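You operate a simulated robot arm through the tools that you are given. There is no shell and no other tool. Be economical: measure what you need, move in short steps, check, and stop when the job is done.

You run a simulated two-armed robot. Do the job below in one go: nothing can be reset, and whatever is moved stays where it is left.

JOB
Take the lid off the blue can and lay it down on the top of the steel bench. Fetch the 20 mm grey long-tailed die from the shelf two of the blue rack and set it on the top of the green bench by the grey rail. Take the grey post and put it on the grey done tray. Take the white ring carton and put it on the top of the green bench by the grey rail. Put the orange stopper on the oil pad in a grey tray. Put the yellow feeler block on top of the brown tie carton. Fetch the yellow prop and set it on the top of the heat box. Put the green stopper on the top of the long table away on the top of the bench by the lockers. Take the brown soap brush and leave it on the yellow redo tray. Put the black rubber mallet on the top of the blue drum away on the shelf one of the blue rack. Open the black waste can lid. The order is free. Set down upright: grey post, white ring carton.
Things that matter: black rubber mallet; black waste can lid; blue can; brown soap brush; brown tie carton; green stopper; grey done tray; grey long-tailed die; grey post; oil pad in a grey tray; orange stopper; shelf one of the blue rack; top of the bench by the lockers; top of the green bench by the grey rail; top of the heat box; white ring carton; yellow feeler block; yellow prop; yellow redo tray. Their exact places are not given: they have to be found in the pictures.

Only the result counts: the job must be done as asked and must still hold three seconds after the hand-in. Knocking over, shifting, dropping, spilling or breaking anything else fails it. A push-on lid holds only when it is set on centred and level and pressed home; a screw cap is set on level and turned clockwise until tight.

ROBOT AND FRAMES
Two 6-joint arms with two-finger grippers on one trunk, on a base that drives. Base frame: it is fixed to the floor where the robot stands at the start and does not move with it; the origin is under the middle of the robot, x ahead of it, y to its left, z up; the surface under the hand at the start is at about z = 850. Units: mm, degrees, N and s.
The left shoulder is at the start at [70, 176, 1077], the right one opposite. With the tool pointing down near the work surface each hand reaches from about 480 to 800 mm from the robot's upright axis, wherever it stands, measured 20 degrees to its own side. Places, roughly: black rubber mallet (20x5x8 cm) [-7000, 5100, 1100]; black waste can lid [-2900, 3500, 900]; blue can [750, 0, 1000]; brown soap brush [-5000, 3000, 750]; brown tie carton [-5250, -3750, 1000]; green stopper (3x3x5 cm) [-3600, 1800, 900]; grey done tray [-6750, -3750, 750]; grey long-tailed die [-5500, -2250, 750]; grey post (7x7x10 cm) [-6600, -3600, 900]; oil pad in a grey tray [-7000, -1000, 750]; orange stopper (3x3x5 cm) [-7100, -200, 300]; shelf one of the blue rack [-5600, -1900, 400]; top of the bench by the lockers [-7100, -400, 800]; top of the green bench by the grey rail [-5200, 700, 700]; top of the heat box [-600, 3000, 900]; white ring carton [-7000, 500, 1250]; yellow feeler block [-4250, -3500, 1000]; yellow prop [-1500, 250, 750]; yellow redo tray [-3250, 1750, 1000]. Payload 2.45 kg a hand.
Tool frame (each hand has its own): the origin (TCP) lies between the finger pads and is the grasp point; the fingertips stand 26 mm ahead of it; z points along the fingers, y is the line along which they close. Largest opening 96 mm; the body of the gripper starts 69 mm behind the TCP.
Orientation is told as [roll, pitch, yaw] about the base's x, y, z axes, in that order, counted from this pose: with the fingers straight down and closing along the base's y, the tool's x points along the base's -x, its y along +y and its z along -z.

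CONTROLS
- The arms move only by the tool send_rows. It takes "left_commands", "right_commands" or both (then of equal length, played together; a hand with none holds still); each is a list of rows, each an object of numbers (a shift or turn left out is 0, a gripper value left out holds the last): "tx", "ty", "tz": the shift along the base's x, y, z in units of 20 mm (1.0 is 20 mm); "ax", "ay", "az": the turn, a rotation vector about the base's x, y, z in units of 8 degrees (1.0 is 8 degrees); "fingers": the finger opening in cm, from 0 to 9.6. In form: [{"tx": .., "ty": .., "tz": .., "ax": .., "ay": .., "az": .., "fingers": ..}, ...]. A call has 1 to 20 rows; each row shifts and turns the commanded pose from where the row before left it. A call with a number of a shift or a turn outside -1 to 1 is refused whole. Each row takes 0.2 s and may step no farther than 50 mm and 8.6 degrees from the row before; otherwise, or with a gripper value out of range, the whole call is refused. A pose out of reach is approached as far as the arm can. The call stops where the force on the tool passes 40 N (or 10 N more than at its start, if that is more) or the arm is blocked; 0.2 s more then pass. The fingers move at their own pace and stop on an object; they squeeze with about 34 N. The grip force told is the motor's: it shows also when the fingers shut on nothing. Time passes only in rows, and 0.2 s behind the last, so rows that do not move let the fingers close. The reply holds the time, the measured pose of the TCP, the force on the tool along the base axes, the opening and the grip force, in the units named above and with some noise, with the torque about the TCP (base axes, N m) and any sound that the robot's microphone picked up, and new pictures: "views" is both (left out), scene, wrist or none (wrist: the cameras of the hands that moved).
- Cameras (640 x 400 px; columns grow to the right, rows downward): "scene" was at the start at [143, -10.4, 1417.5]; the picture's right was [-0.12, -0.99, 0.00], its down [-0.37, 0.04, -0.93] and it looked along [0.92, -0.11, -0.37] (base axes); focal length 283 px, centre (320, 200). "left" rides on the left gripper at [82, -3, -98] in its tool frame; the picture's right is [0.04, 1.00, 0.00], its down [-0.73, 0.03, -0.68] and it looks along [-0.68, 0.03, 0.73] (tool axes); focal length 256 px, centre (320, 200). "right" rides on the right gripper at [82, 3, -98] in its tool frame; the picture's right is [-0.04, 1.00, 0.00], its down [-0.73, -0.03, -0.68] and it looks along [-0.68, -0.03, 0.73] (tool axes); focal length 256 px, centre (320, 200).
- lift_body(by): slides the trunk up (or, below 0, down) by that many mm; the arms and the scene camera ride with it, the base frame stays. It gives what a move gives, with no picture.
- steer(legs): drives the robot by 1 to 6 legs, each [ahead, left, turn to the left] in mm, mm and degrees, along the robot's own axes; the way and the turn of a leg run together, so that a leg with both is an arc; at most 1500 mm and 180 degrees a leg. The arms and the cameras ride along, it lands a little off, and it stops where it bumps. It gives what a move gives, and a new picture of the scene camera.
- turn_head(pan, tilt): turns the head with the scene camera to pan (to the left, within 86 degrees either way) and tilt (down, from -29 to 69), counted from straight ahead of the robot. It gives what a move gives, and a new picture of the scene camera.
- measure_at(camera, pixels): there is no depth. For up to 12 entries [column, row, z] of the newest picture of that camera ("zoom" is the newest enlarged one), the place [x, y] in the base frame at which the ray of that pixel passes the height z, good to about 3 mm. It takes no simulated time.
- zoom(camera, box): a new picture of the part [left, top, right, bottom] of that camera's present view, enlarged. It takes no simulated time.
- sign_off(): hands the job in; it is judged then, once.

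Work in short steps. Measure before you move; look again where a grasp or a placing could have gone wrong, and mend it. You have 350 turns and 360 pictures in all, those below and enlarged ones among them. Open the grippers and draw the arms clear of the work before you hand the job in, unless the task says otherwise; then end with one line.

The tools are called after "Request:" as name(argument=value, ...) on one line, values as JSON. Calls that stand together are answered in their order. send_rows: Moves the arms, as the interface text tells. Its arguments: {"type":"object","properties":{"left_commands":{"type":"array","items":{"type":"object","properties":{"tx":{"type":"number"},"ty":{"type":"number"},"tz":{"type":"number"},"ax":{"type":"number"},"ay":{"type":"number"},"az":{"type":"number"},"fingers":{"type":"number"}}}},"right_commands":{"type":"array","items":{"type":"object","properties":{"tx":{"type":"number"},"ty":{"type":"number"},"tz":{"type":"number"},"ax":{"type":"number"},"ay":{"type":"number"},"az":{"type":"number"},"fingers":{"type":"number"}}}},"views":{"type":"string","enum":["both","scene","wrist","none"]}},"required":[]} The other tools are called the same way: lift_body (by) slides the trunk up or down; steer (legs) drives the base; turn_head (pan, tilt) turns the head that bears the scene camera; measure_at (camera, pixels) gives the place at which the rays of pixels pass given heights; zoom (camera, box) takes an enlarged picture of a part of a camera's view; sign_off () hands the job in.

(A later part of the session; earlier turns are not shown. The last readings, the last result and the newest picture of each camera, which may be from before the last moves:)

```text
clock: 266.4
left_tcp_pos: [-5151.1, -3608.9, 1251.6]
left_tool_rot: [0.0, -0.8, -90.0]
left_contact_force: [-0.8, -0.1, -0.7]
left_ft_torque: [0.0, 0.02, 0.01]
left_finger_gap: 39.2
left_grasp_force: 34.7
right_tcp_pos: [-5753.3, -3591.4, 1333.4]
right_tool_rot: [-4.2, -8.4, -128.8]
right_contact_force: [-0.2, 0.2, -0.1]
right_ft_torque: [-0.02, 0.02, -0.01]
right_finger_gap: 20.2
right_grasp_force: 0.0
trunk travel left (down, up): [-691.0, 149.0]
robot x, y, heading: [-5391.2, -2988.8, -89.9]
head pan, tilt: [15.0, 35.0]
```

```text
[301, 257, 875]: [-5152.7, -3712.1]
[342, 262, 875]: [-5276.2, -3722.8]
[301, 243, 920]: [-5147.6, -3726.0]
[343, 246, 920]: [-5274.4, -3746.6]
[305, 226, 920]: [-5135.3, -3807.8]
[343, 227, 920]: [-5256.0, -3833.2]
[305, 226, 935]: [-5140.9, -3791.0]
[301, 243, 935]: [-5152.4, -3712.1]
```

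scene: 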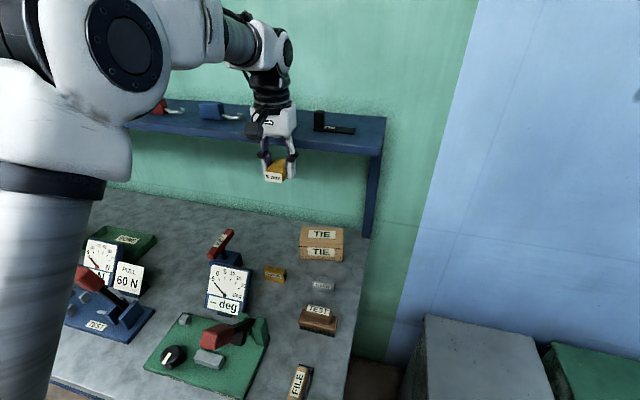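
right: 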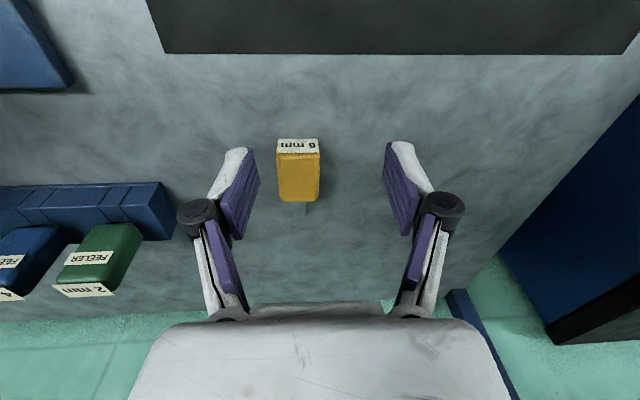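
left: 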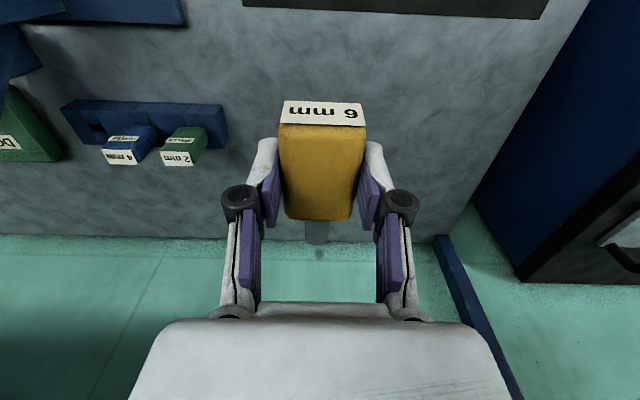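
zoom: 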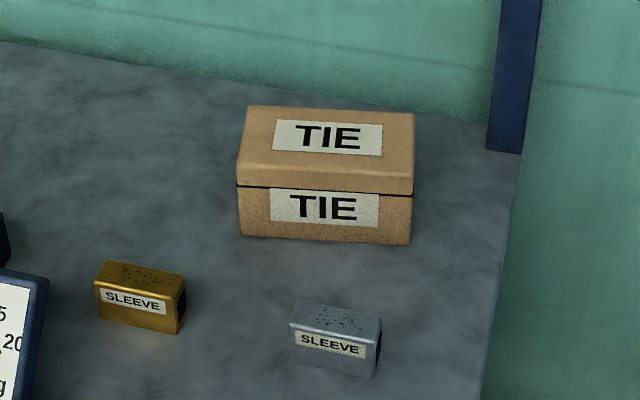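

Carton top is z≈935, x −5150..−5275, y −3712..−3797. Move the block over its centre (−5211,−3749).

Request:
send_rows(left_commands=[{"tx": -0.5, "ty": -1, "tz": -1}, {"tx": -0.5, "ty": -1, "tz": -1}, {"tx": -0.5, "ty": -1, "tz": -1}, {"tx": -0.5, "ty": -1, "tz": -1}, {"tx": -0.5, "ty": -1, "tz": -1}, {"tx": -0.5, "ty": -1, "tz": -1}, {"ty": -1, "tz": -1}, {"tz": -1}, {}], views="both")

```text
clock: 267.2
left_tcp_pos: [-5176.2, -3660.1, 1206.2]
left_tool_rot: [0.0, -1.4, -89.8]
left_contact_force: [1.2, 2.6, 4.2]
left_ft_torque: [-0.16, 0.07, 0.01]
left_finger_gap: 38.9
left_grasp_force: 33.8
right_tcp_pos: [-5752.4, -3588.1, 1335.8]
right_tool_rot: [-4.1, -8.5, -128.6]
right_contact_force: [1.3, 0.4, 0.7]
right_ft_torque: [0.03, -0.01, 0.02]
right_finger_gap: 19.9
right_grasp_force: 0.0
trunk travel left (down, up): [-691.0, 149.0]
robot x, y, heading: [-5390.4, -2994.2, -90.1]
head pan, tilt: [15.0, 35.0]
stopped in row 3 (left hand): the force on the tool passed its limit at 58 N (the readings are from after the stop); the commanded pose is now the measured one
```

scene: 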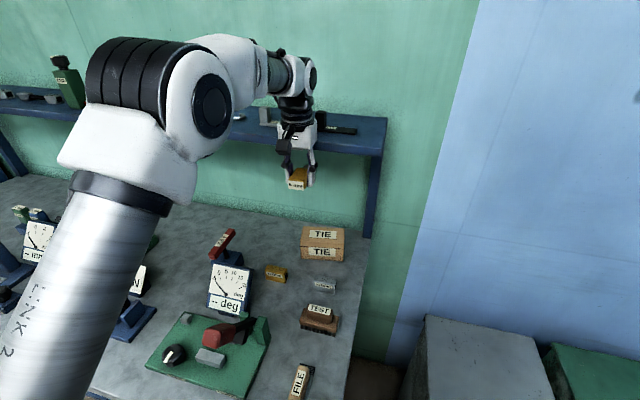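
left: 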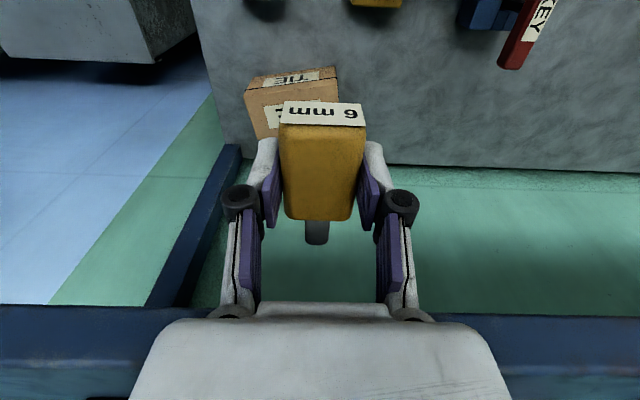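

Request:
measure_at(camera="scene", pixels=[[370, 238, 877], [362, 236, 877], [383, 155, 1180], [383, 155, 1210], [383, 155, 1240], [386, 118, 1210], [386, 118, 1240], [372, 157, 1180], [372, 157, 1210]])

Request:
zoom(camera="scene", box=[230, 60, 400, 250])

```text
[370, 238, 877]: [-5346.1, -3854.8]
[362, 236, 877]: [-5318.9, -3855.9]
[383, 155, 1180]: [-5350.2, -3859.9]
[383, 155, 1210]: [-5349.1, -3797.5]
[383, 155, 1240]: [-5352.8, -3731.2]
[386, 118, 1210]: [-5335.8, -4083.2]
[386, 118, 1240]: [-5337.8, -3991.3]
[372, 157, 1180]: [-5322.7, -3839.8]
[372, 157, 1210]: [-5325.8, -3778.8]
```

```text
2.11 times, centred on (315, 155) of scene
```

zoom: 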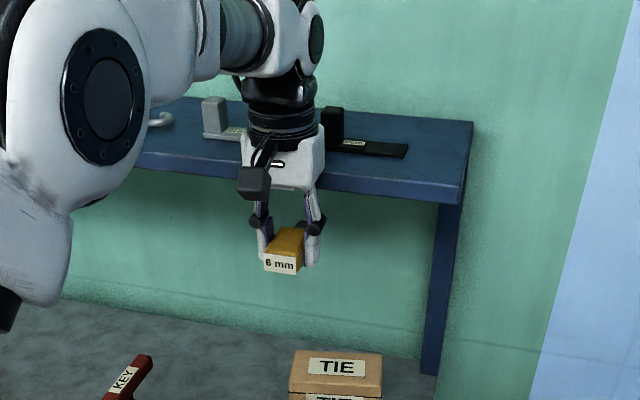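

Something (likely the blade tip near the shelf edge) touched. Retreat, go down first, then forward under the shelf level.

Request:
send_rows(left_commands=[{"ty": 0.8}, {"ty": 0.7, "tz": -0.5}, {"tz": -1, "tx": -0.5}, {"tz": -1, "tx": -0.6}, {"tz": -1, "tx": -0.6}, {"tz": -1}, {"tz": -1}, {"tz": -1}, {"tz": -1}, {"tz": -1}, {}], views="both")

```text
clock: 267.9
left_tcp_pos: [-5176.6, -3635.5, 1197.2]
left_tool_rot: [-0.1, -2.8, -89.8]
left_contact_force: [2.3, 7.5, 3.0]
left_ft_torque: [-0.78, 0.22, -0.02]
left_finger_gap: 38.9
left_grasp_force: 33.7
right_tcp_pos: [-5752.2, -3589.1, 1335.4]
right_tool_rot: [-4.2, -8.4, -128.7]
right_contact_force: [-0.7, -0.3, -0.4]
right_ft_torque: [0.0, 0.01, 0.01]
right_finger_gap: 19.9
right_grasp_force: 0.1
trunk travel left (down, up): [-691.0, 149.0]
robot x, y, heading: [-5389.1, -2990.5, -89.7]
head pan, tilt: [15.0, 35.0]
stopped in row 3 (left hand): the force on the tool passed its limit at 74 N (the readings are from after the stop); the commanded pose is now the measured one
```

scene: 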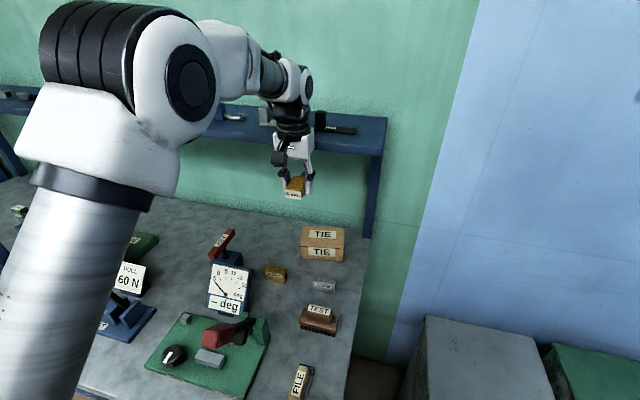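
left: 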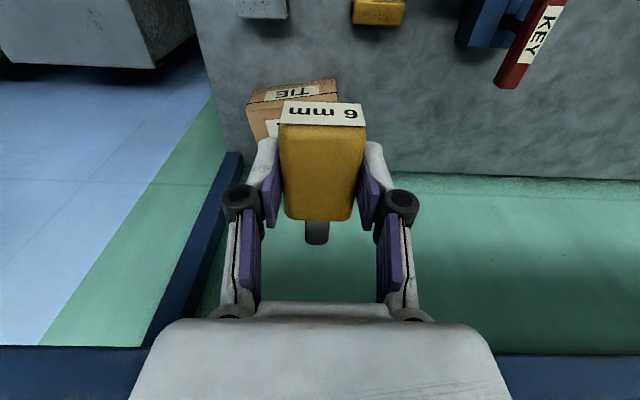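

Triangulation shows the shelf front is at y≈−3680 and z≈1264; the wrist touched it. Back off in +y, lower, and come in under it with the tool tilted 30° forward.

Request:
send_rows(left_commands=[{"ty": 1}, {"ty": 1}, {"ty": 1}, {"ty": 1}, {"ty": 1, "ax": 0.25}, {"ty": 1}, {"tz": -1, "ty": 0.3}, {"tz": -1, "tx": -0.5}, {"tz": -1, "tx": -0.6}, {"tz": -1, "tx": -0.6}, {"tz": -1}, {"tz": -1}, {"tz": -1}, {"tz": -1}, {}], views="both")

```text
clock: 271.1
left_tcp_pos: [-5212.3, -3512.4, 1035.3]
left_tool_rot: [0.0, -0.7, -89.6]
left_contact_force: [0.6, -0.1, -1.4]
left_ft_torque: [0.01, 0.04, 0.02]
left_finger_gap: 39.1
left_grasp_force: 34.2
right_tcp_pos: [-5752.5, -3591.0, 1334.3]
right_tool_rot: [-4.1, -8.2, -128.7]
right_contact_force: [-0.6, -0.9, -0.3]
right_ft_torque: [-0.04, -0.01, -0.02]
right_finger_gap: 19.8
right_grasp_force: 0.1
trunk travel left (down, up): [-691.0, 149.0]
robot x, y, heading: [-5390.2, -2991.4, -89.8]
head pan, tilt: [15.0, 35.0]
```

scene: 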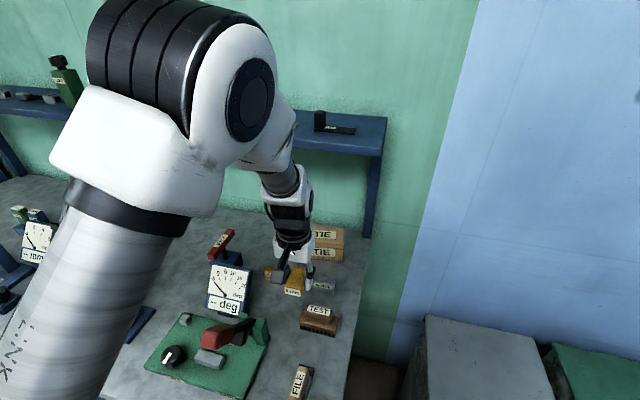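
left: 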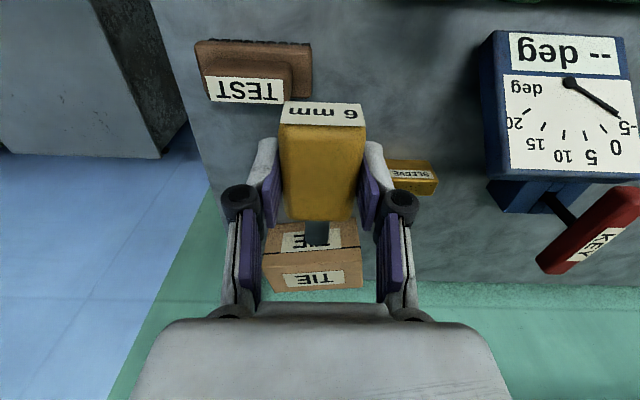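

Request:
measure_at(camera="left", pixels=[[263, 256, 935], [360, 250, 935], [275, 292, 935], [362, 289, 935], [263, 256, 950], [360, 250, 950], [275, 292, 950], [362, 289, 950]])

```text
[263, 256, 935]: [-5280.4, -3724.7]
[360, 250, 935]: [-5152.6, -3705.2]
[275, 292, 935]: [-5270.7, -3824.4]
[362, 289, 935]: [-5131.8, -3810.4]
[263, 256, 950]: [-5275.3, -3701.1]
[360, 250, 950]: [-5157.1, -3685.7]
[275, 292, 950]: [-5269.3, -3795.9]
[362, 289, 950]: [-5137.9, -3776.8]
```

Carton centre ≈(−5210,−3760). Tilt 30° and move forward over it at z≈1035.

Request:
send_rows(left_commands=[{"ax": -0.95}, {"ax": -0.95}, {"ax": -0.95}, {"ax": -0.95}, {"ty": -1}, {"ty": -1}, {"ty": -1}, {"ty": -1}, {"ty": -1}, {"ty": -1}, {"ty": -1}, {"ty": -1}, {"ty": -1}, {"ty": -1}, {"ty": -1}, {"ty": -1}, {}], views="both")

```text
clock: 274.7
left_tcp_pos: [-5217.5, -3751.1, 1033.5]
left_tool_rot: [-2.0, -24.9, -89.5]
left_contact_force: [-0.2, 0.4, 0.3]
left_ft_torque: [-0.02, -0.02, 0.01]
left_finger_gap: 38.9
left_grasp_force: 33.8
left hand out of reach, approached as far as the arm can: row 4
right_tcp_pos: [-5753.3, -3590.5, 1333.8]
right_tool_rot: [-4.2, -8.3, -128.7]
right_contact_force: [0.5, -0.6, -0.3]
right_ft_torque: [0.0, 0.02, 0.02]
right_finger_gap: 19.8
right_grasp_force: 0.0
trunk travel left (down, up): [-691.0, 149.0]
robot x, y, heading: [-5389.8, -2995.0, -90.0]
head pan, tilt: [15.0, 35.0]
```

scene: 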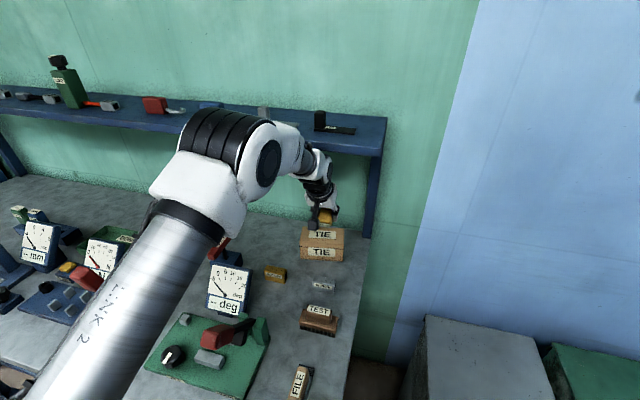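
left: 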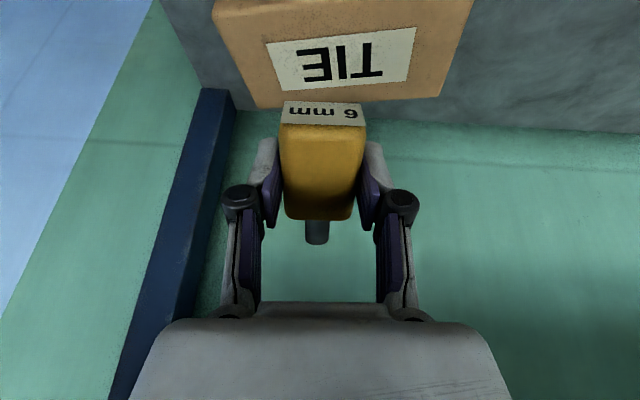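

Request:
measure_at(camera="left", pixels=[[258, 108, 935], [440, 97, 935], [213, 15, 935], [472, 5, 935]])

```text
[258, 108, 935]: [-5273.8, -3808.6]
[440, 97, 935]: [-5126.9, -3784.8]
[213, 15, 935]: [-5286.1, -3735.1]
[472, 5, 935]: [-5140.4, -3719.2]
```

Centred. Lower carefully to contact.

Request:
send_rows(left_commands=[{"tx": 0.35, "ty": -0.2, "tz": -0.8}, {"tz": -0.8}, {"tz": -0.5}, {"tz": -0.25}, {"tz": -0.25}, {"tz": -0.25}, {"tz": -0.25}, {"tz": -0.25}, {"tz": -0.25}, {}], views="wrist")

```text
clock: 276.2
left_tcp_pos: [-5210.4, -3756.7, 983.5]
left_tool_rot: [-2.1, -25.9, -89.6]
left_contact_force: [1.1, 10.5, 23.9]
left_ft_torque: [0.57, -0.49, 0.18]
left_finger_gap: 38.7
left_grasp_force: 33.8
right_tcp_pos: [-5752.8, -3587.4, 1334.2]
right_tool_rot: [-4.1, -8.5, -128.7]
right_contact_force: [0.2, -0.6, 0.0]
right_ft_torque: [0.03, -0.01, -0.02]
right_finger_gap: 20.0
right_grasp_force: 0.1
trunk travel left (down, up): [-691.0, 149.0]
robot x, y, heading: [-5392.0, -2993.5, -90.2]
head pan, tilt: [15.0, 35.0]
stopped in row 7 (left hand): the force on the tool passed its limit at 45 N (the readings are from after the stop); the commanded pose is now the measured one
```

left: 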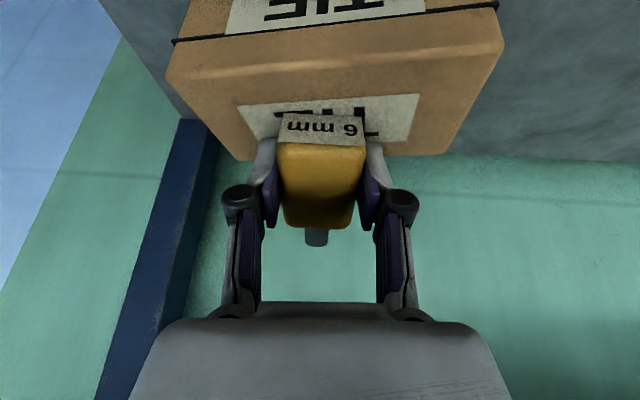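

Request:
measure_at(camera="left", pixels=[[250, 158, 948], [440, 155, 948], [172, 80, 948], [503, 45, 948]])

Request:
zoom(camera="scene", box=[260, 180, 380, 270])

```text
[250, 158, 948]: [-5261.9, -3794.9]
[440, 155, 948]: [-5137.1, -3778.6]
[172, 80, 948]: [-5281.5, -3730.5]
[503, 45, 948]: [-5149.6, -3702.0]
```

```text
4.44 times, centred on (320, 225) of scene
```

zoom: 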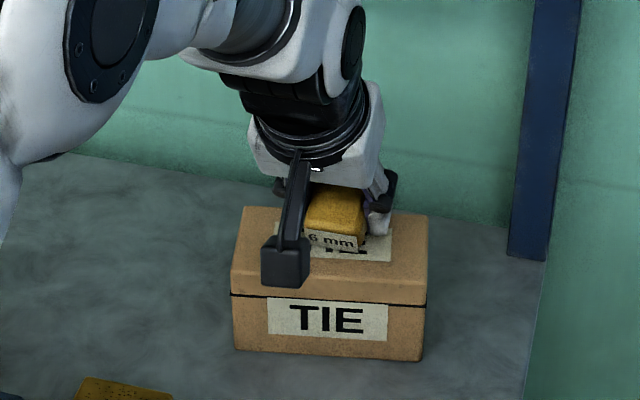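

Shift the block 12 mm toward the robot to centre it on the top, then press lightly to pivot flat.

Request:
send_rows(left_commands=[{"tz": 0.4}, {"ty": 0.6}, {"tz": -0.3}, {"tz": -0.15}, {"tz": -0.15}, {"tz": -0.15}, {"tz": -0.15}, {"tz": -0.15}, {"tz": -0.15}, {}], views="wrist")

```text
clock: 277.6
left_tcp_pos: [-5210.3, -3746.6, 984.7]
left_tool_rot: [-2.2, -26.5, -89.5]
left_contact_force: [1.1, 8.3, 19.2]
left_ft_torque: [0.43, -0.49, 0.17]
left_finger_gap: 38.7
left_grasp_force: 33.9
right_tcp_pos: [-5753.2, -3588.4, 1334.2]
right_tool_rot: [-4.1, -8.5, -128.7]
right_contact_force: [0.6, -0.6, 0.0]
right_ft_torque: [0.03, -0.02, 0.05]
right_finger_gap: 19.9
right_grasp_force: 0.0
trunk travel left (down, up): [-691.0, 149.0]
robot x, y, heading: [-5390.8, -2987.1, -89.9]
head pan, tilt: [15.0, 35.0]
stopped in row 6 (left hand): the force on the tool passed its limit at 43 N (the readings are from after the stop); the commanded pose is now the measured one
```

left: 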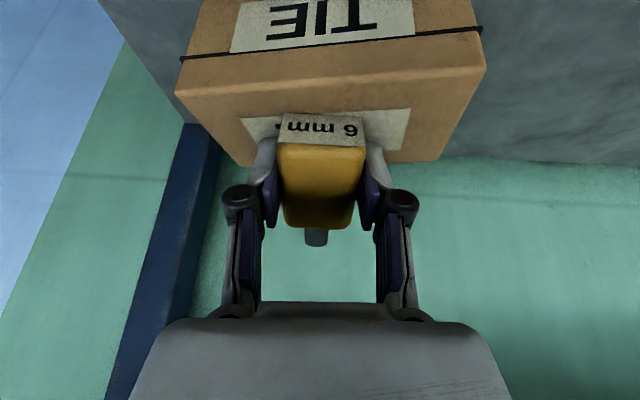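

Release here; block will settle flat. Open, wait, then withdraw up and back.

Request:
send_rows(left_commands=[{"tz": 0.08}, {"fingers": 5}, {"fingers": 6.5}, {}, {"tz": 0.4}, {"tz": 0.5}, {"tz": 0.5}, {"tz": 0.5, "ty": 0.5}, {"ty": 1}, {"ty": 1}, {"ty": 1}, {"ty": 1}, {"ty": 1}], views="both")

```text
clock: 280.4
left_tcp_pos: [-5210.5, -3638.2, 1019.9]
left_tool_rot: [-2.0, -26.1, -89.5]
left_contact_force: [-0.7, -0.1, -0.8]
left_ft_torque: [-0.02, -0.02, 0.0]
left_finger_gap: 65.0
left_grasp_force: 0.1
right_tcp_pos: [-5753.0, -3590.9, 1333.2]
right_tool_rot: [-4.2, -8.4, -128.7]
right_contact_force: [0.4, 0.0, -0.3]
right_ft_torque: [0.0, -0.03, -0.03]
right_finger_gap: 19.9
right_grasp_force: 0.1
trunk travel left (down, up): [-691.0, 149.0]
robot x, y, heading: [-5391.2, -2992.8, -89.8]
head pan, tilt: [15.0, 35.0]
```

scene: 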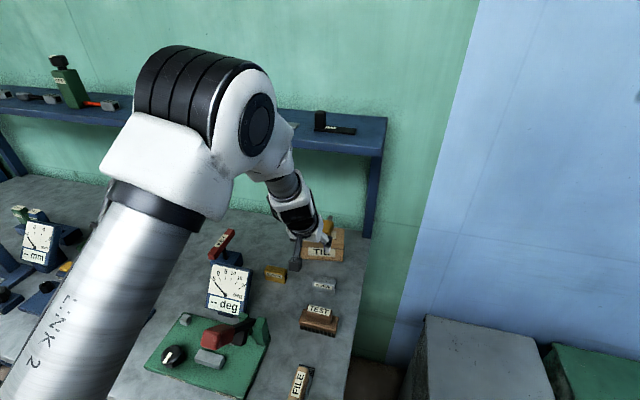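
left: 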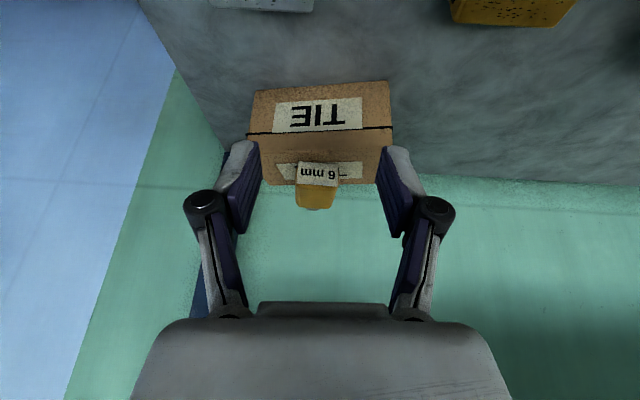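

It's on the carton. Withdraw fully, untilt, and raise; then verify.

Request:
send_rows(left_commands=[{"ty": 1}, {"ty": 1}, {"ty": 1}, {"ty": 1}, {"ty": 1}, {"ax": 0.8, "ty": 0.5}, {"ax": 0.8, "tz": 1}, {"ax": 0.8, "tz": 1}, {"ax": 0.8, "tz": 1}, {"tz": 1}, {"tz": 1}, {"tz": 1}, {"tz": 1}, {"tz": 1}], views="scene")

Request:
zoom(camera="scene", box=[240, 80, 400, 300])

```text
clock: 283.4
left_tcp_pos: [-5221.3, -3535.0, 1170.0]
left_tool_rot: [-4.8, -6.1, -89.6]
left_contact_force: [1.1, 0.3, 0.6]
left_ft_torque: [-0.03, 0.0, 0.0]
left_finger_gap: 64.8
left_grasp_force: 0.0
left hand out of reach, approached as far as the arm can: row 6, 7
right_tcp_pos: [-5752.5, -3590.8, 1335.4]
right_tool_rot: [-4.3, -8.3, -128.7]
right_contact_force: [-0.5, 0.5, -0.1]
right_ft_torque: [0.01, -0.07, 0.05]
right_finger_gap: 20.1
right_grasp_force: 0.0
trunk travel left (down, up): [-691.0, 149.0]
robot x, y, heading: [-5391.6, -2991.8, -89.9]
head pan, tilt: [15.0, 35.0]
```

scene: 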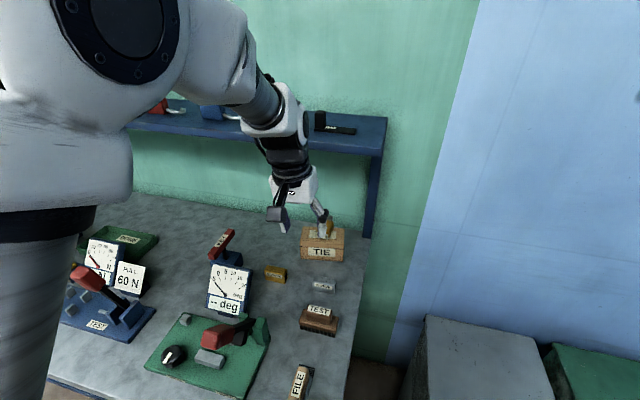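

```text
1.82 times, centred on (320, 190) of scene
```

zoom: 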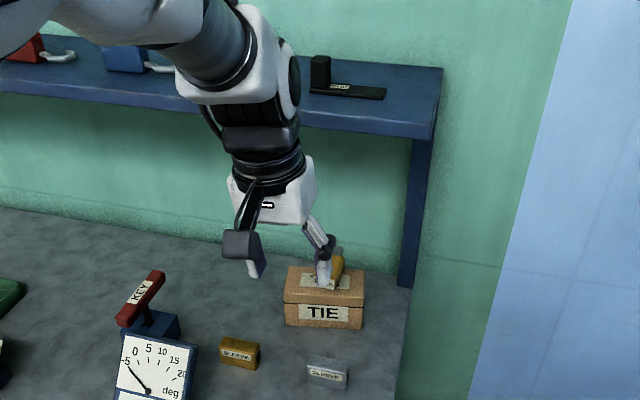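

Straighten the left tool and move to the travel pose, checking the left wrist is not flipped.

Request:
send_rows(left_commands=[{"tx": 0.8, "ty": 0.3, "tz": 0.5}, {"tx": 0.8, "ty": 0.3, "tz": 0.5}, {"tx": 0.8, "ty": 0.3, "tz": 0.5}, {"tx": 0.8, "tz": 0.5, "ax": 0.38, "ay": -0.3}, {"tx": 0.8, "tz": 0.5, "ax": 0.38, "ay": -0.3}, {}], views="scene")

```text
clock: 284.8
left_tcp_pos: [-5142.0, -3515.9, 1217.3]
left_tool_rot: [0.2, -0.1, -90.0]
left_contact_force: [-0.6, 0.8, 0.9]
left_ft_torque: [-0.01, 0.0, 0.01]
left_finger_gap: 65.0
left_grasp_force: 0.0
right_tcp_pos: [-5753.5, -3591.6, 1332.6]
right_tool_rot: [-4.2, -8.2, -128.6]
right_contact_force: [0.4, 0.2, 0.4]
right_ft_torque: [-0.04, 0.02, 0.01]
right_finger_gap: 20.1
right_grasp_force: 0.3
trunk travel left (down, up): [-691.0, 149.0]
robot x, y, heading: [-5396.2, -2996.0, -90.1]
head pan, tilt: [15.0, 35.0]
```

scene: 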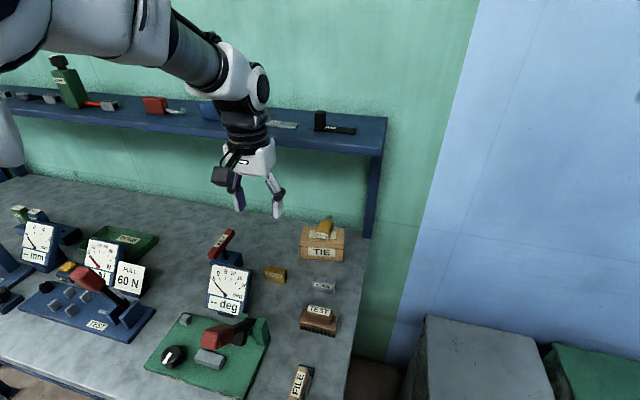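

Feeler done. Look toward the southwest corner for the grey post and done tray.

Request:
turn_head(pan=-55, tilt=25)

```text
clock: 286.2
left_tcp_pos: [-5142.1, -3515.6, 1217.7]
left_tool_rot: [0.1, -0.1, -90.0]
left_contact_force: [-0.8, 0.0, 0.3]
left_ft_torque: [-0.03, -0.02, -0.03]
left_finger_gap: 64.6
left_grasp_force: 0.0
right_tcp_pos: [-5753.4, -3591.2, 1333.6]
right_tool_rot: [-4.0, -8.2, -128.7]
right_contact_force: [-0.2, -0.1, -0.7]
right_ft_torque: [-0.02, 0.01, -0.01]
right_finger_gap: 20.3
right_grasp_force: 0.1
trunk travel left (down, up): [-691.0, 149.0]
robot x, y, heading: [-5385.4, -2993.2, -89.7]
head pan, tilt: [-55.0, 25.0]
```

scene: 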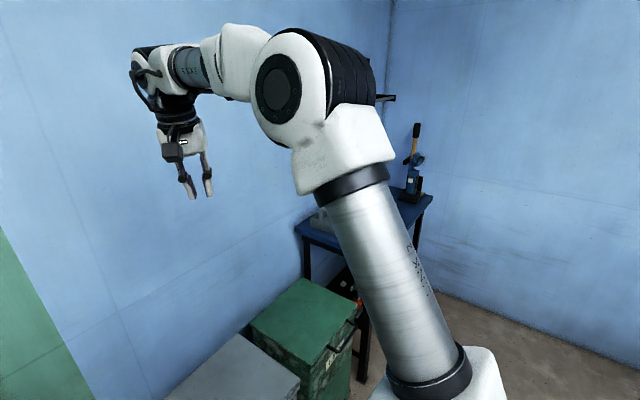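

Rotate right in place to face west.

Request:
steer(legs=[[0, 0, -90]])

Request:
turn_head(pan=10, tilt=35)

```text
clock: 290.3
left_tcp_pos: [-5908.2, -3249.5, 1217.5]
left_tool_rot: [0.1, -0.2, -179.0]
left_contact_force: [0.0, -0.6, 0.1]
left_ft_torque: [-0.06, -0.02, 0.02]
left_finger_gap: 64.9
left_grasp_force: 0.0
right_tcp_pos: [-5994.9, -2640.9, 1333.6]
right_tool_rot: [-4.2, -8.4, 142.2]
right_contact_force: [-0.2, 0.8, 0.8]
right_ft_torque: [-0.01, -0.01, -0.01]
right_finger_gap: 19.8
right_grasp_force: 0.1
trunk travel left (down, up): [-691.0, 149.0]
robot x, y, heading: [-5388.9, -2991.7, -178.9]
head pan, tilt: [-55.0, 25.0]
```

scene: 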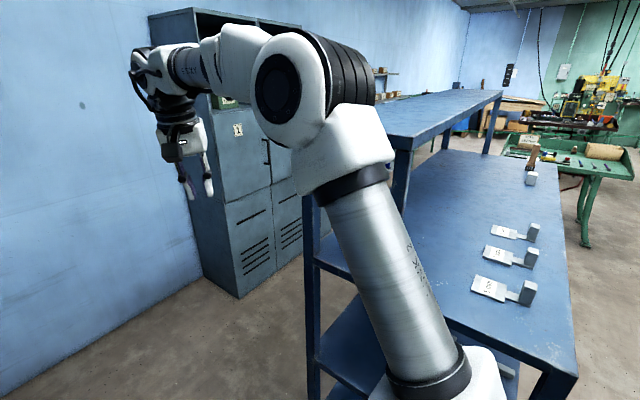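

```text
clock: 291.7
left_tcp_pos: [-5908.7, -3249.9, 1215.7]
left_tool_rot: [0.1, 0.0, -178.9]
left_contact_force: [0.4, -0.9, -0.5]
left_ft_torque: [-0.01, 0.02, -0.01]
left_finger_gap: 64.9
left_grasp_force: 0.0
right_tcp_pos: [-5994.6, -2640.0, 1333.7]
right_tool_rot: [-4.2, -8.2, 142.3]
right_contact_force: [-0.2, 0.1, -0.9]
right_ft_torque: [0.0, -0.01, -0.02]
right_finger_gap: 19.9
right_grasp_force: 0.2
trunk travel left (down, up): [-691.0, 149.0]
robot x, y, heading: [-5392.2, -2993.0, -178.9]
head pan, tilt: [10.0, 35.0]
```

scene: 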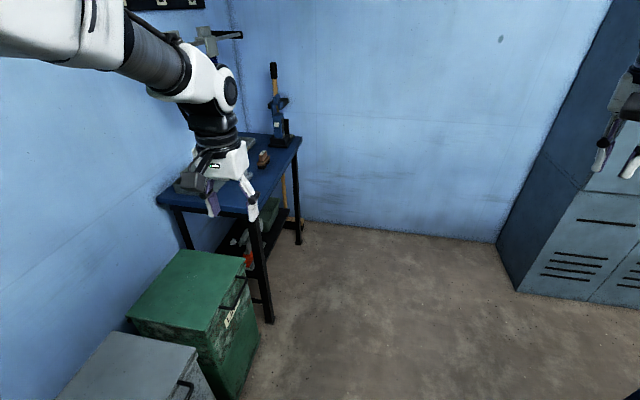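

Drive 600 mm west and look at the corner table.

Request:
steer(legs=[[600, 30, -1]])

Request:
turn_head(pan=30, tilt=35)

```text
clock: 295.1
left_tcp_pos: [-6514.9, -3283.9, 1216.7]
left_tool_rot: [0.1, 0.0, -179.7]
left_contact_force: [0.5, 0.0, 0.4]
left_ft_torque: [0.02, -0.02, 0.0]
left_finger_gap: 65.1
left_grasp_force: 0.1
right_tcp_pos: [-6594.8, -2672.8, 1334.8]
right_tool_rot: [-4.0, -8.3, 141.8]
right_contact_force: [0.6, -0.2, 0.9]
right_ft_torque: [0.03, 0.06, 0.01]
right_finger_gap: 20.1
right_grasp_force: 0.1
trunk travel left (down, up): [-691.0, 149.0]
robot x, y, heading: [-5997.0, -3032.1, -179.5]
head pan, tilt: [10.0, 35.0]
```

scene: 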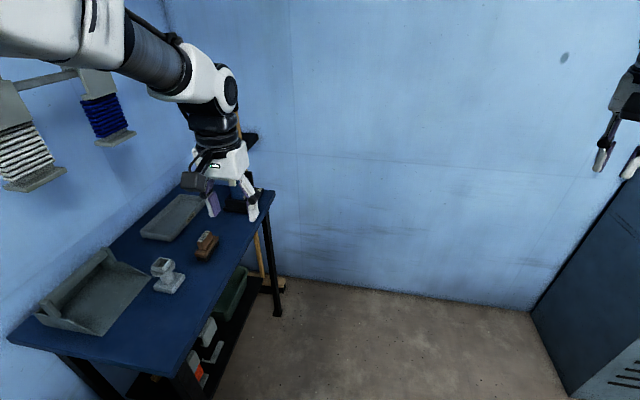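

```text
clock: 295.9
left_tcp_pos: [-6515.8, -3282.6, 1216.3]
left_tool_rot: [0.1, -0.1, -179.6]
left_contact_force: [0.1, 0.2, 0.3]
left_ft_torque: [-0.02, -0.02, -0.01]
left_finger_gap: 65.1
left_grasp_force: 0.0
right_tcp_pos: [-6596.7, -2673.4, 1332.5]
right_tool_rot: [-4.2, -8.4, 141.7]
right_contact_force: [1.1, -0.3, -0.2]
right_ft_torque: [0.01, -0.01, 0.0]
right_finger_gap: 20.2
right_grasp_force: 0.1
trunk travel left (down, up): [-691.0, 149.0]
robot x, y, heading: [-5994.5, -3032.7, -179.8]
head pan, tilt: [30.0, 35.0]
```

scene: 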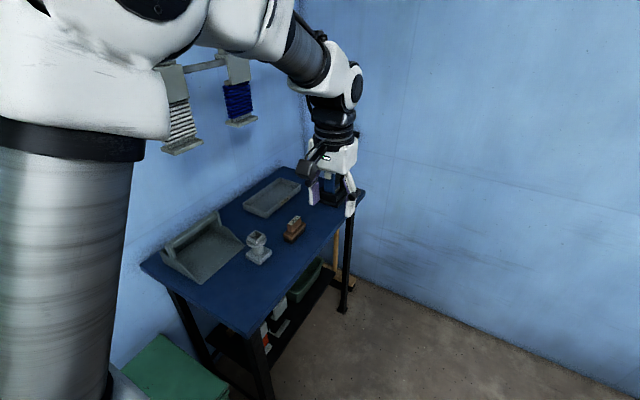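

Request:
zoom(camera="scene", box=[140, 150, 380, 320])

Request:
measure_at(camera="scene", pixels=[[258, 262, 800], [258, 262, 850], [140, 266, 850], [240, 333, 850], [365, 195, 850], [270, 395, 0], [343, 312, 0]])

```text
2.35 times, centred on (260, 235) of scene
```

zoom: 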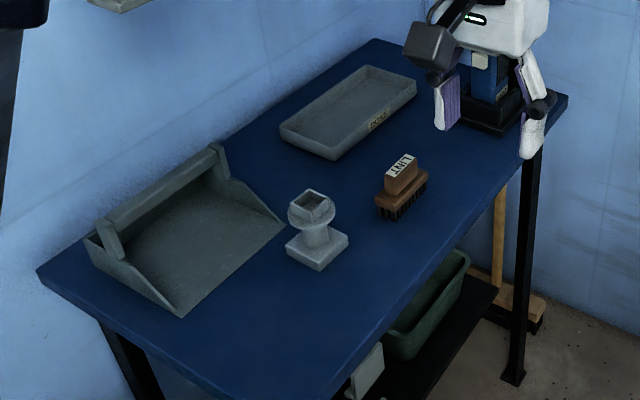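

```text
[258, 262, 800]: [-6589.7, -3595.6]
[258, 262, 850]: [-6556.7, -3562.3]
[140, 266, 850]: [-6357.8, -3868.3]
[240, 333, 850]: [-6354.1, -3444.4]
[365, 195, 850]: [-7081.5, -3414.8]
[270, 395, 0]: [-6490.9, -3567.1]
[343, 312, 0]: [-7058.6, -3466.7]
```

Turn left ~24° and move ahead 130 to put the post within the left hand's reach.

Request:
steer(legs=[[0, 0, 24], [130, 0, 0]])

Request:
send_rows(left_commands=[{"tx": 0}], views="both")

```text
clock: 298.4
left_tcp_pos: [-6491.3, -3521.3, 1217.3]
left_tool_rot: [0.1, -0.2, -156.1]
left_contact_force: [-0.2, 0.3, -0.3]
left_ft_torque: [-0.01, 0.02, -0.05]
left_finger_gap: 64.9
left_grasp_force: 0.0
right_tcp_pos: [-6806.2, -2993.9, 1335.4]
right_tool_rot: [-4.0, -8.4, 165.1]
right_contact_force: [-0.4, -0.5, -0.5]
right_ft_torque: [0.0, 0.02, 0.01]
right_finger_gap: 20.2
right_grasp_force: 0.1
trunk travel left (down, up): [-691.0, 149.0]
robot x, y, heading: [-6113.0, -3083.9, -156.1]
head pan, tilt: [30.0, 35.0]
```

scene: 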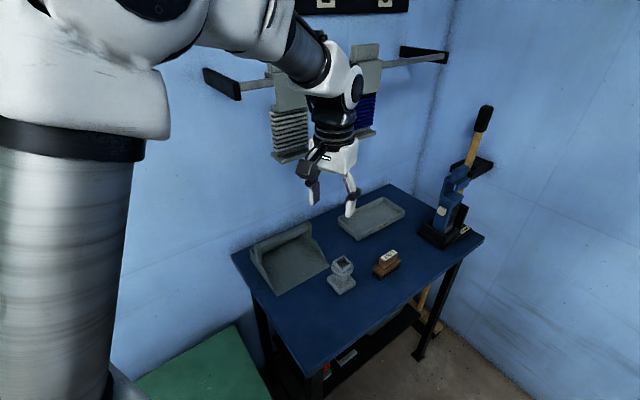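

```text
clock: 298.8
left_tcp_pos: [-6491.8, -3521.0, 1219.3]
left_tool_rot: [0.2, -0.2, -156.2]
left_contact_force: [-0.4, 0.1, -0.5]
left_ft_torque: [-0.02, 0.04, 0.02]
left_finger_gap: 64.8
left_grasp_force: 0.2
right_tcp_pos: [-6806.4, -2993.1, 1333.9]
right_tool_rot: [-4.1, -8.3, 165.1]
right_contact_force: [0.8, 0.8, 0.3]
right_ft_torque: [-0.03, 0.02, 0.0]
right_finger_gap: 19.9
right_grasp_force: 0.0
trunk travel left (down, up): [-691.0, 149.0]
robot x, y, heading: [-6114.8, -3082.0, -156.2]
head pan, tilt: [30.0, 35.0]
```

scene: 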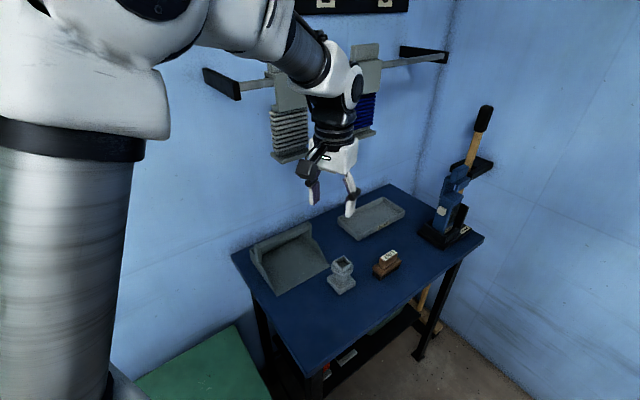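
left: 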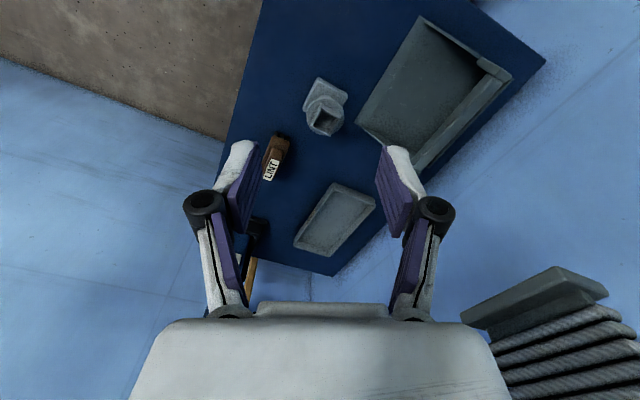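

Request:
measure_at(camera="left", pixels=[[545, 62, 750], [545, 62, 800], [545, 62, 850], [325, 121, 850], [325, 121, 900], [325, 121, 950]])

Request:
measure_at(camera="scene", pixels=[[232, 253, 750], [232, 253, 800], [232, 253, 850], [342, 261, 850], [342, 261, 900], [342, 261, 950]])

Request:
zoom(camera="left", box=[220, 40, 460, 280])

```text
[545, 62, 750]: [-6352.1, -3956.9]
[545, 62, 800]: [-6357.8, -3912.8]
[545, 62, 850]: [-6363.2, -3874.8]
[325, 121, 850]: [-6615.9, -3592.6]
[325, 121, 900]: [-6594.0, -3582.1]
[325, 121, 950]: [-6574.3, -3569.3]
```

```text
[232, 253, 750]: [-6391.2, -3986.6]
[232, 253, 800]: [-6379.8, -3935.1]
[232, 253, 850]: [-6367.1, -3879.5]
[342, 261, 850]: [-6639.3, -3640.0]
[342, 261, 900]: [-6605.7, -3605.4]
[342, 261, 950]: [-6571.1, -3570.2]
```

```text
1.67 times, centred on (340, 160) of left
```

zoom: 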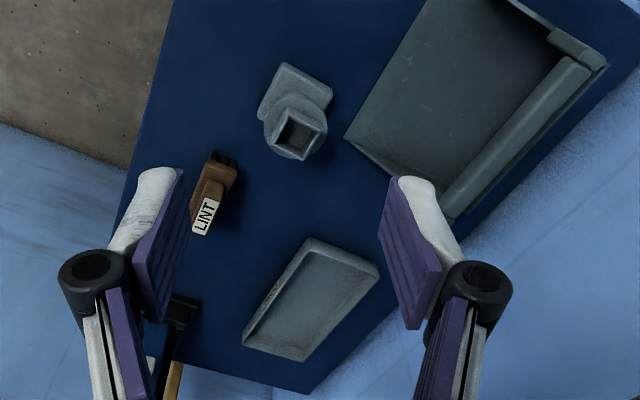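

Table z≈850, post top z≈945 at (−6576,−3571). Move above it, yawing −24° to align with the square head.

Request:
send_rows(left_commands=[{"tx": -0.85, "ty": -0.5, "tz": -1, "az": -0.6, "fingers": 9}, {"tx": -0.85, "ty": -0.5, "tz": -1, "az": -0.6}, {"tx": -0.85, "ty": -0.5, "tz": -1, "az": -0.6}, {"tx": -0.85, "ty": -0.5, "tz": -1, "az": -0.6}, {"tx": -0.85, "ty": -0.5, "tz": -1, "az": -0.6}, {"tz": -1}, {"tz": -0.5}, {}], views="wrist")

```text
clock: 300.6
left_tcp_pos: [-6577.7, -3572.2, 1087.8]
left_tool_rot: [0.1, 0.0, 179.8]
left_contact_force: [0.2, -0.1, -0.3]
left_ft_torque: [-0.02, 0.03, 0.0]
left_finger_gap: 90.0
left_grasp_force: 0.1
right_tcp_pos: [-6808.1, -2993.6, 1333.5]
right_tool_rot: [-4.3, -8.3, 165.2]
right_contact_force: [0.0, -1.0, -0.7]
right_ft_torque: [0.01, 0.03, 0.01]
right_finger_gap: 20.1
right_grasp_force: 0.0
trunk travel left (down, up): [-691.0, 149.0]
robot x, y, heading: [-6113.6, -3083.4, -156.2]
head pan, tilt: [30.0, 35.0]
```

left: 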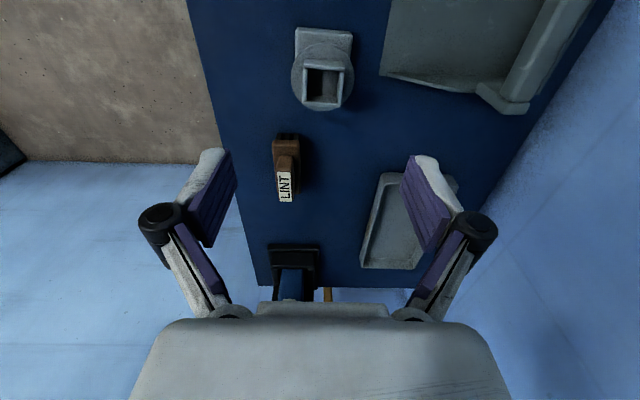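

Request:
measure_at(camera="left", pixels=[[305, 85, 945], [347, 85, 945], [325, 63, 945], [325, 108, 945], [292, 75, 925], [354, 75, 925]])

```text
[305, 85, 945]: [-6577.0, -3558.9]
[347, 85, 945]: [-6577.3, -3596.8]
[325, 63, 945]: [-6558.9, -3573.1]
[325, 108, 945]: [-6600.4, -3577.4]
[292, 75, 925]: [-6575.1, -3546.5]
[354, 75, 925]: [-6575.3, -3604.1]
```

Descend to z≈925 around the head/ring and close.

Request:
send_rows(left_commands=[{"ty": -0.2, "tz": -1}, {"tz": -1}, {"tz": -1}, {"tz": -1}, {"tz": -1}, {"tz": -1}, {"tz": -1}, {"tz": -1}, {"tz": -0.2}, {"fingers": 3}, {"fingers": 3}, {"fingers": 3}], views="wrist")

```text
clock: 303.2
left_tcp_pos: [-6576.7, -3574.7, 924.5]
left_tool_rot: [0.3, -0.2, 179.8]
left_contact_force: [-1.6, -1.1, 5.8]
left_ft_torque: [-0.3, 0.13, -0.02]
left_finger_gap: 60.0
left_grasp_force: 34.2
right_tcp_pos: [-6807.4, -2992.6, 1334.2]
right_tool_rot: [-4.1, -8.2, 165.2]
right_contact_force: [-0.8, -0.5, -0.1]
right_ft_torque: [-0.01, 0.01, -0.01]
right_finger_gap: 19.8
right_grasp_force: 0.1
trunk travel left (down, up): [-691.0, 149.0]
robot x, y, heading: [-6113.8, -3083.7, -156.3]
head pan, tilt: [30.0, 35.0]
```

left: 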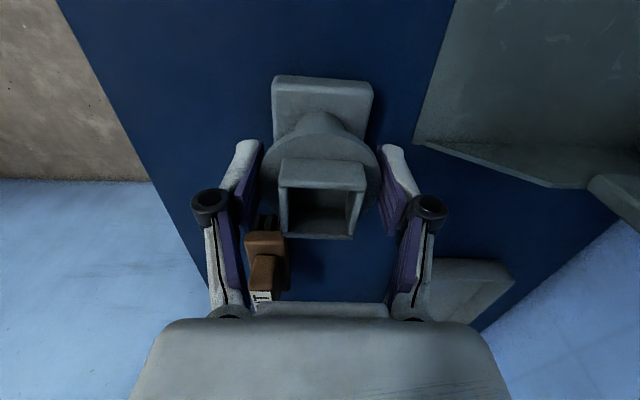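

Gripped the ring (60 mm). Lift and view.

Request:
send_rows(left_commands=[{"tz": 0.4}, {"tz": 0.8}, {"tz": 1}, {"tz": 1}, {"tz": 1}, {"tz": 1}, {}], views="both")

```text
clock: 304.8
left_tcp_pos: [-6578.3, -3575.7, 1027.5]
left_tool_rot: [0.2, -0.1, 179.8]
left_contact_force: [0.1, -0.4, 0.2]
left_ft_torque: [0.0, 0.0, 0.0]
left_finger_gap: 59.9
left_grasp_force: 33.7
right_tcp_pos: [-6808.2, -2994.2, 1333.4]
right_tool_rot: [-4.2, -8.3, 165.1]
right_contact_force: [0.2, -0.4, -1.2]
right_ft_torque: [0.03, 0.02, 0.02]
right_finger_gap: 20.1
right_grasp_force: 0.0
trunk travel left (down, up): [-691.0, 149.0]
robot x, y, heading: [-6112.4, -3087.7, -156.2]
head pan, tilt: [30.0, 35.0]
```

scene: 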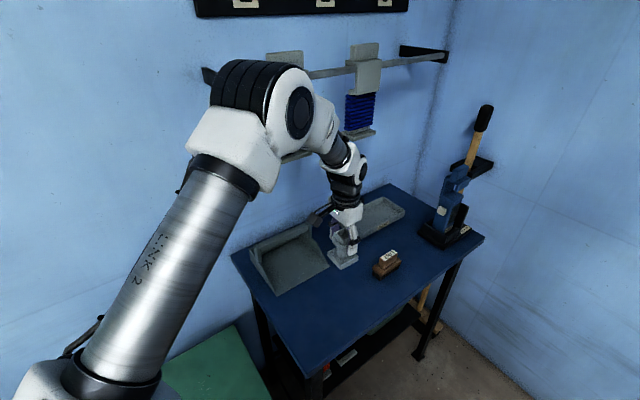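
left: 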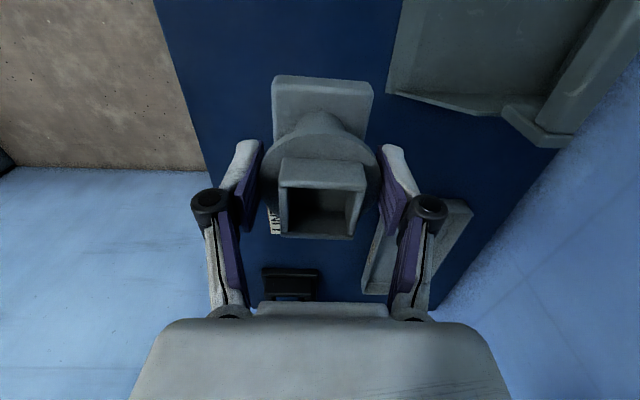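

Request:
measure_at(camera="scene", pixels=[[337, 220, 870], [383, 197, 870], [405, 210, 870], [358, 240, 855], [360, 136, 1100], [360, 136, 1150], [360, 136, 1200], [365, 60, 1300], [385, 260, 870]])

Request:
zoom(camera="scene", box=[240, 30, 500, 290])

```text
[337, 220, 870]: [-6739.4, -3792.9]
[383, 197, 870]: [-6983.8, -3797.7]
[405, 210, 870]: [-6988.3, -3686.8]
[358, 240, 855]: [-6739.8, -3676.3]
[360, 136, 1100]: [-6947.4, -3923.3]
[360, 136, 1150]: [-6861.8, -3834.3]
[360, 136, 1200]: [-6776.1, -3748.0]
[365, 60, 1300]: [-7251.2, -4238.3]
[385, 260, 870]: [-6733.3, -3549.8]
```

```text
1.54 times, centred on (370, 160) of scene
```

zoom: 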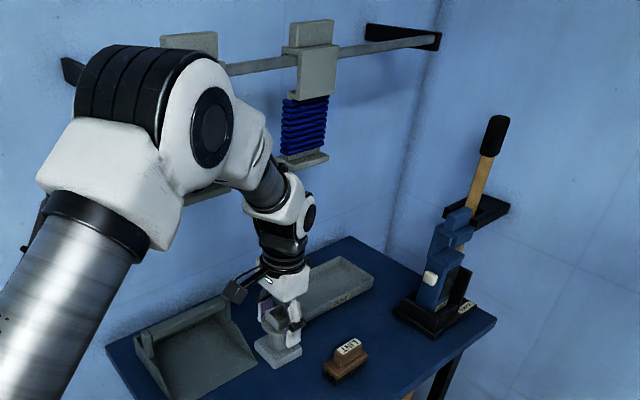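

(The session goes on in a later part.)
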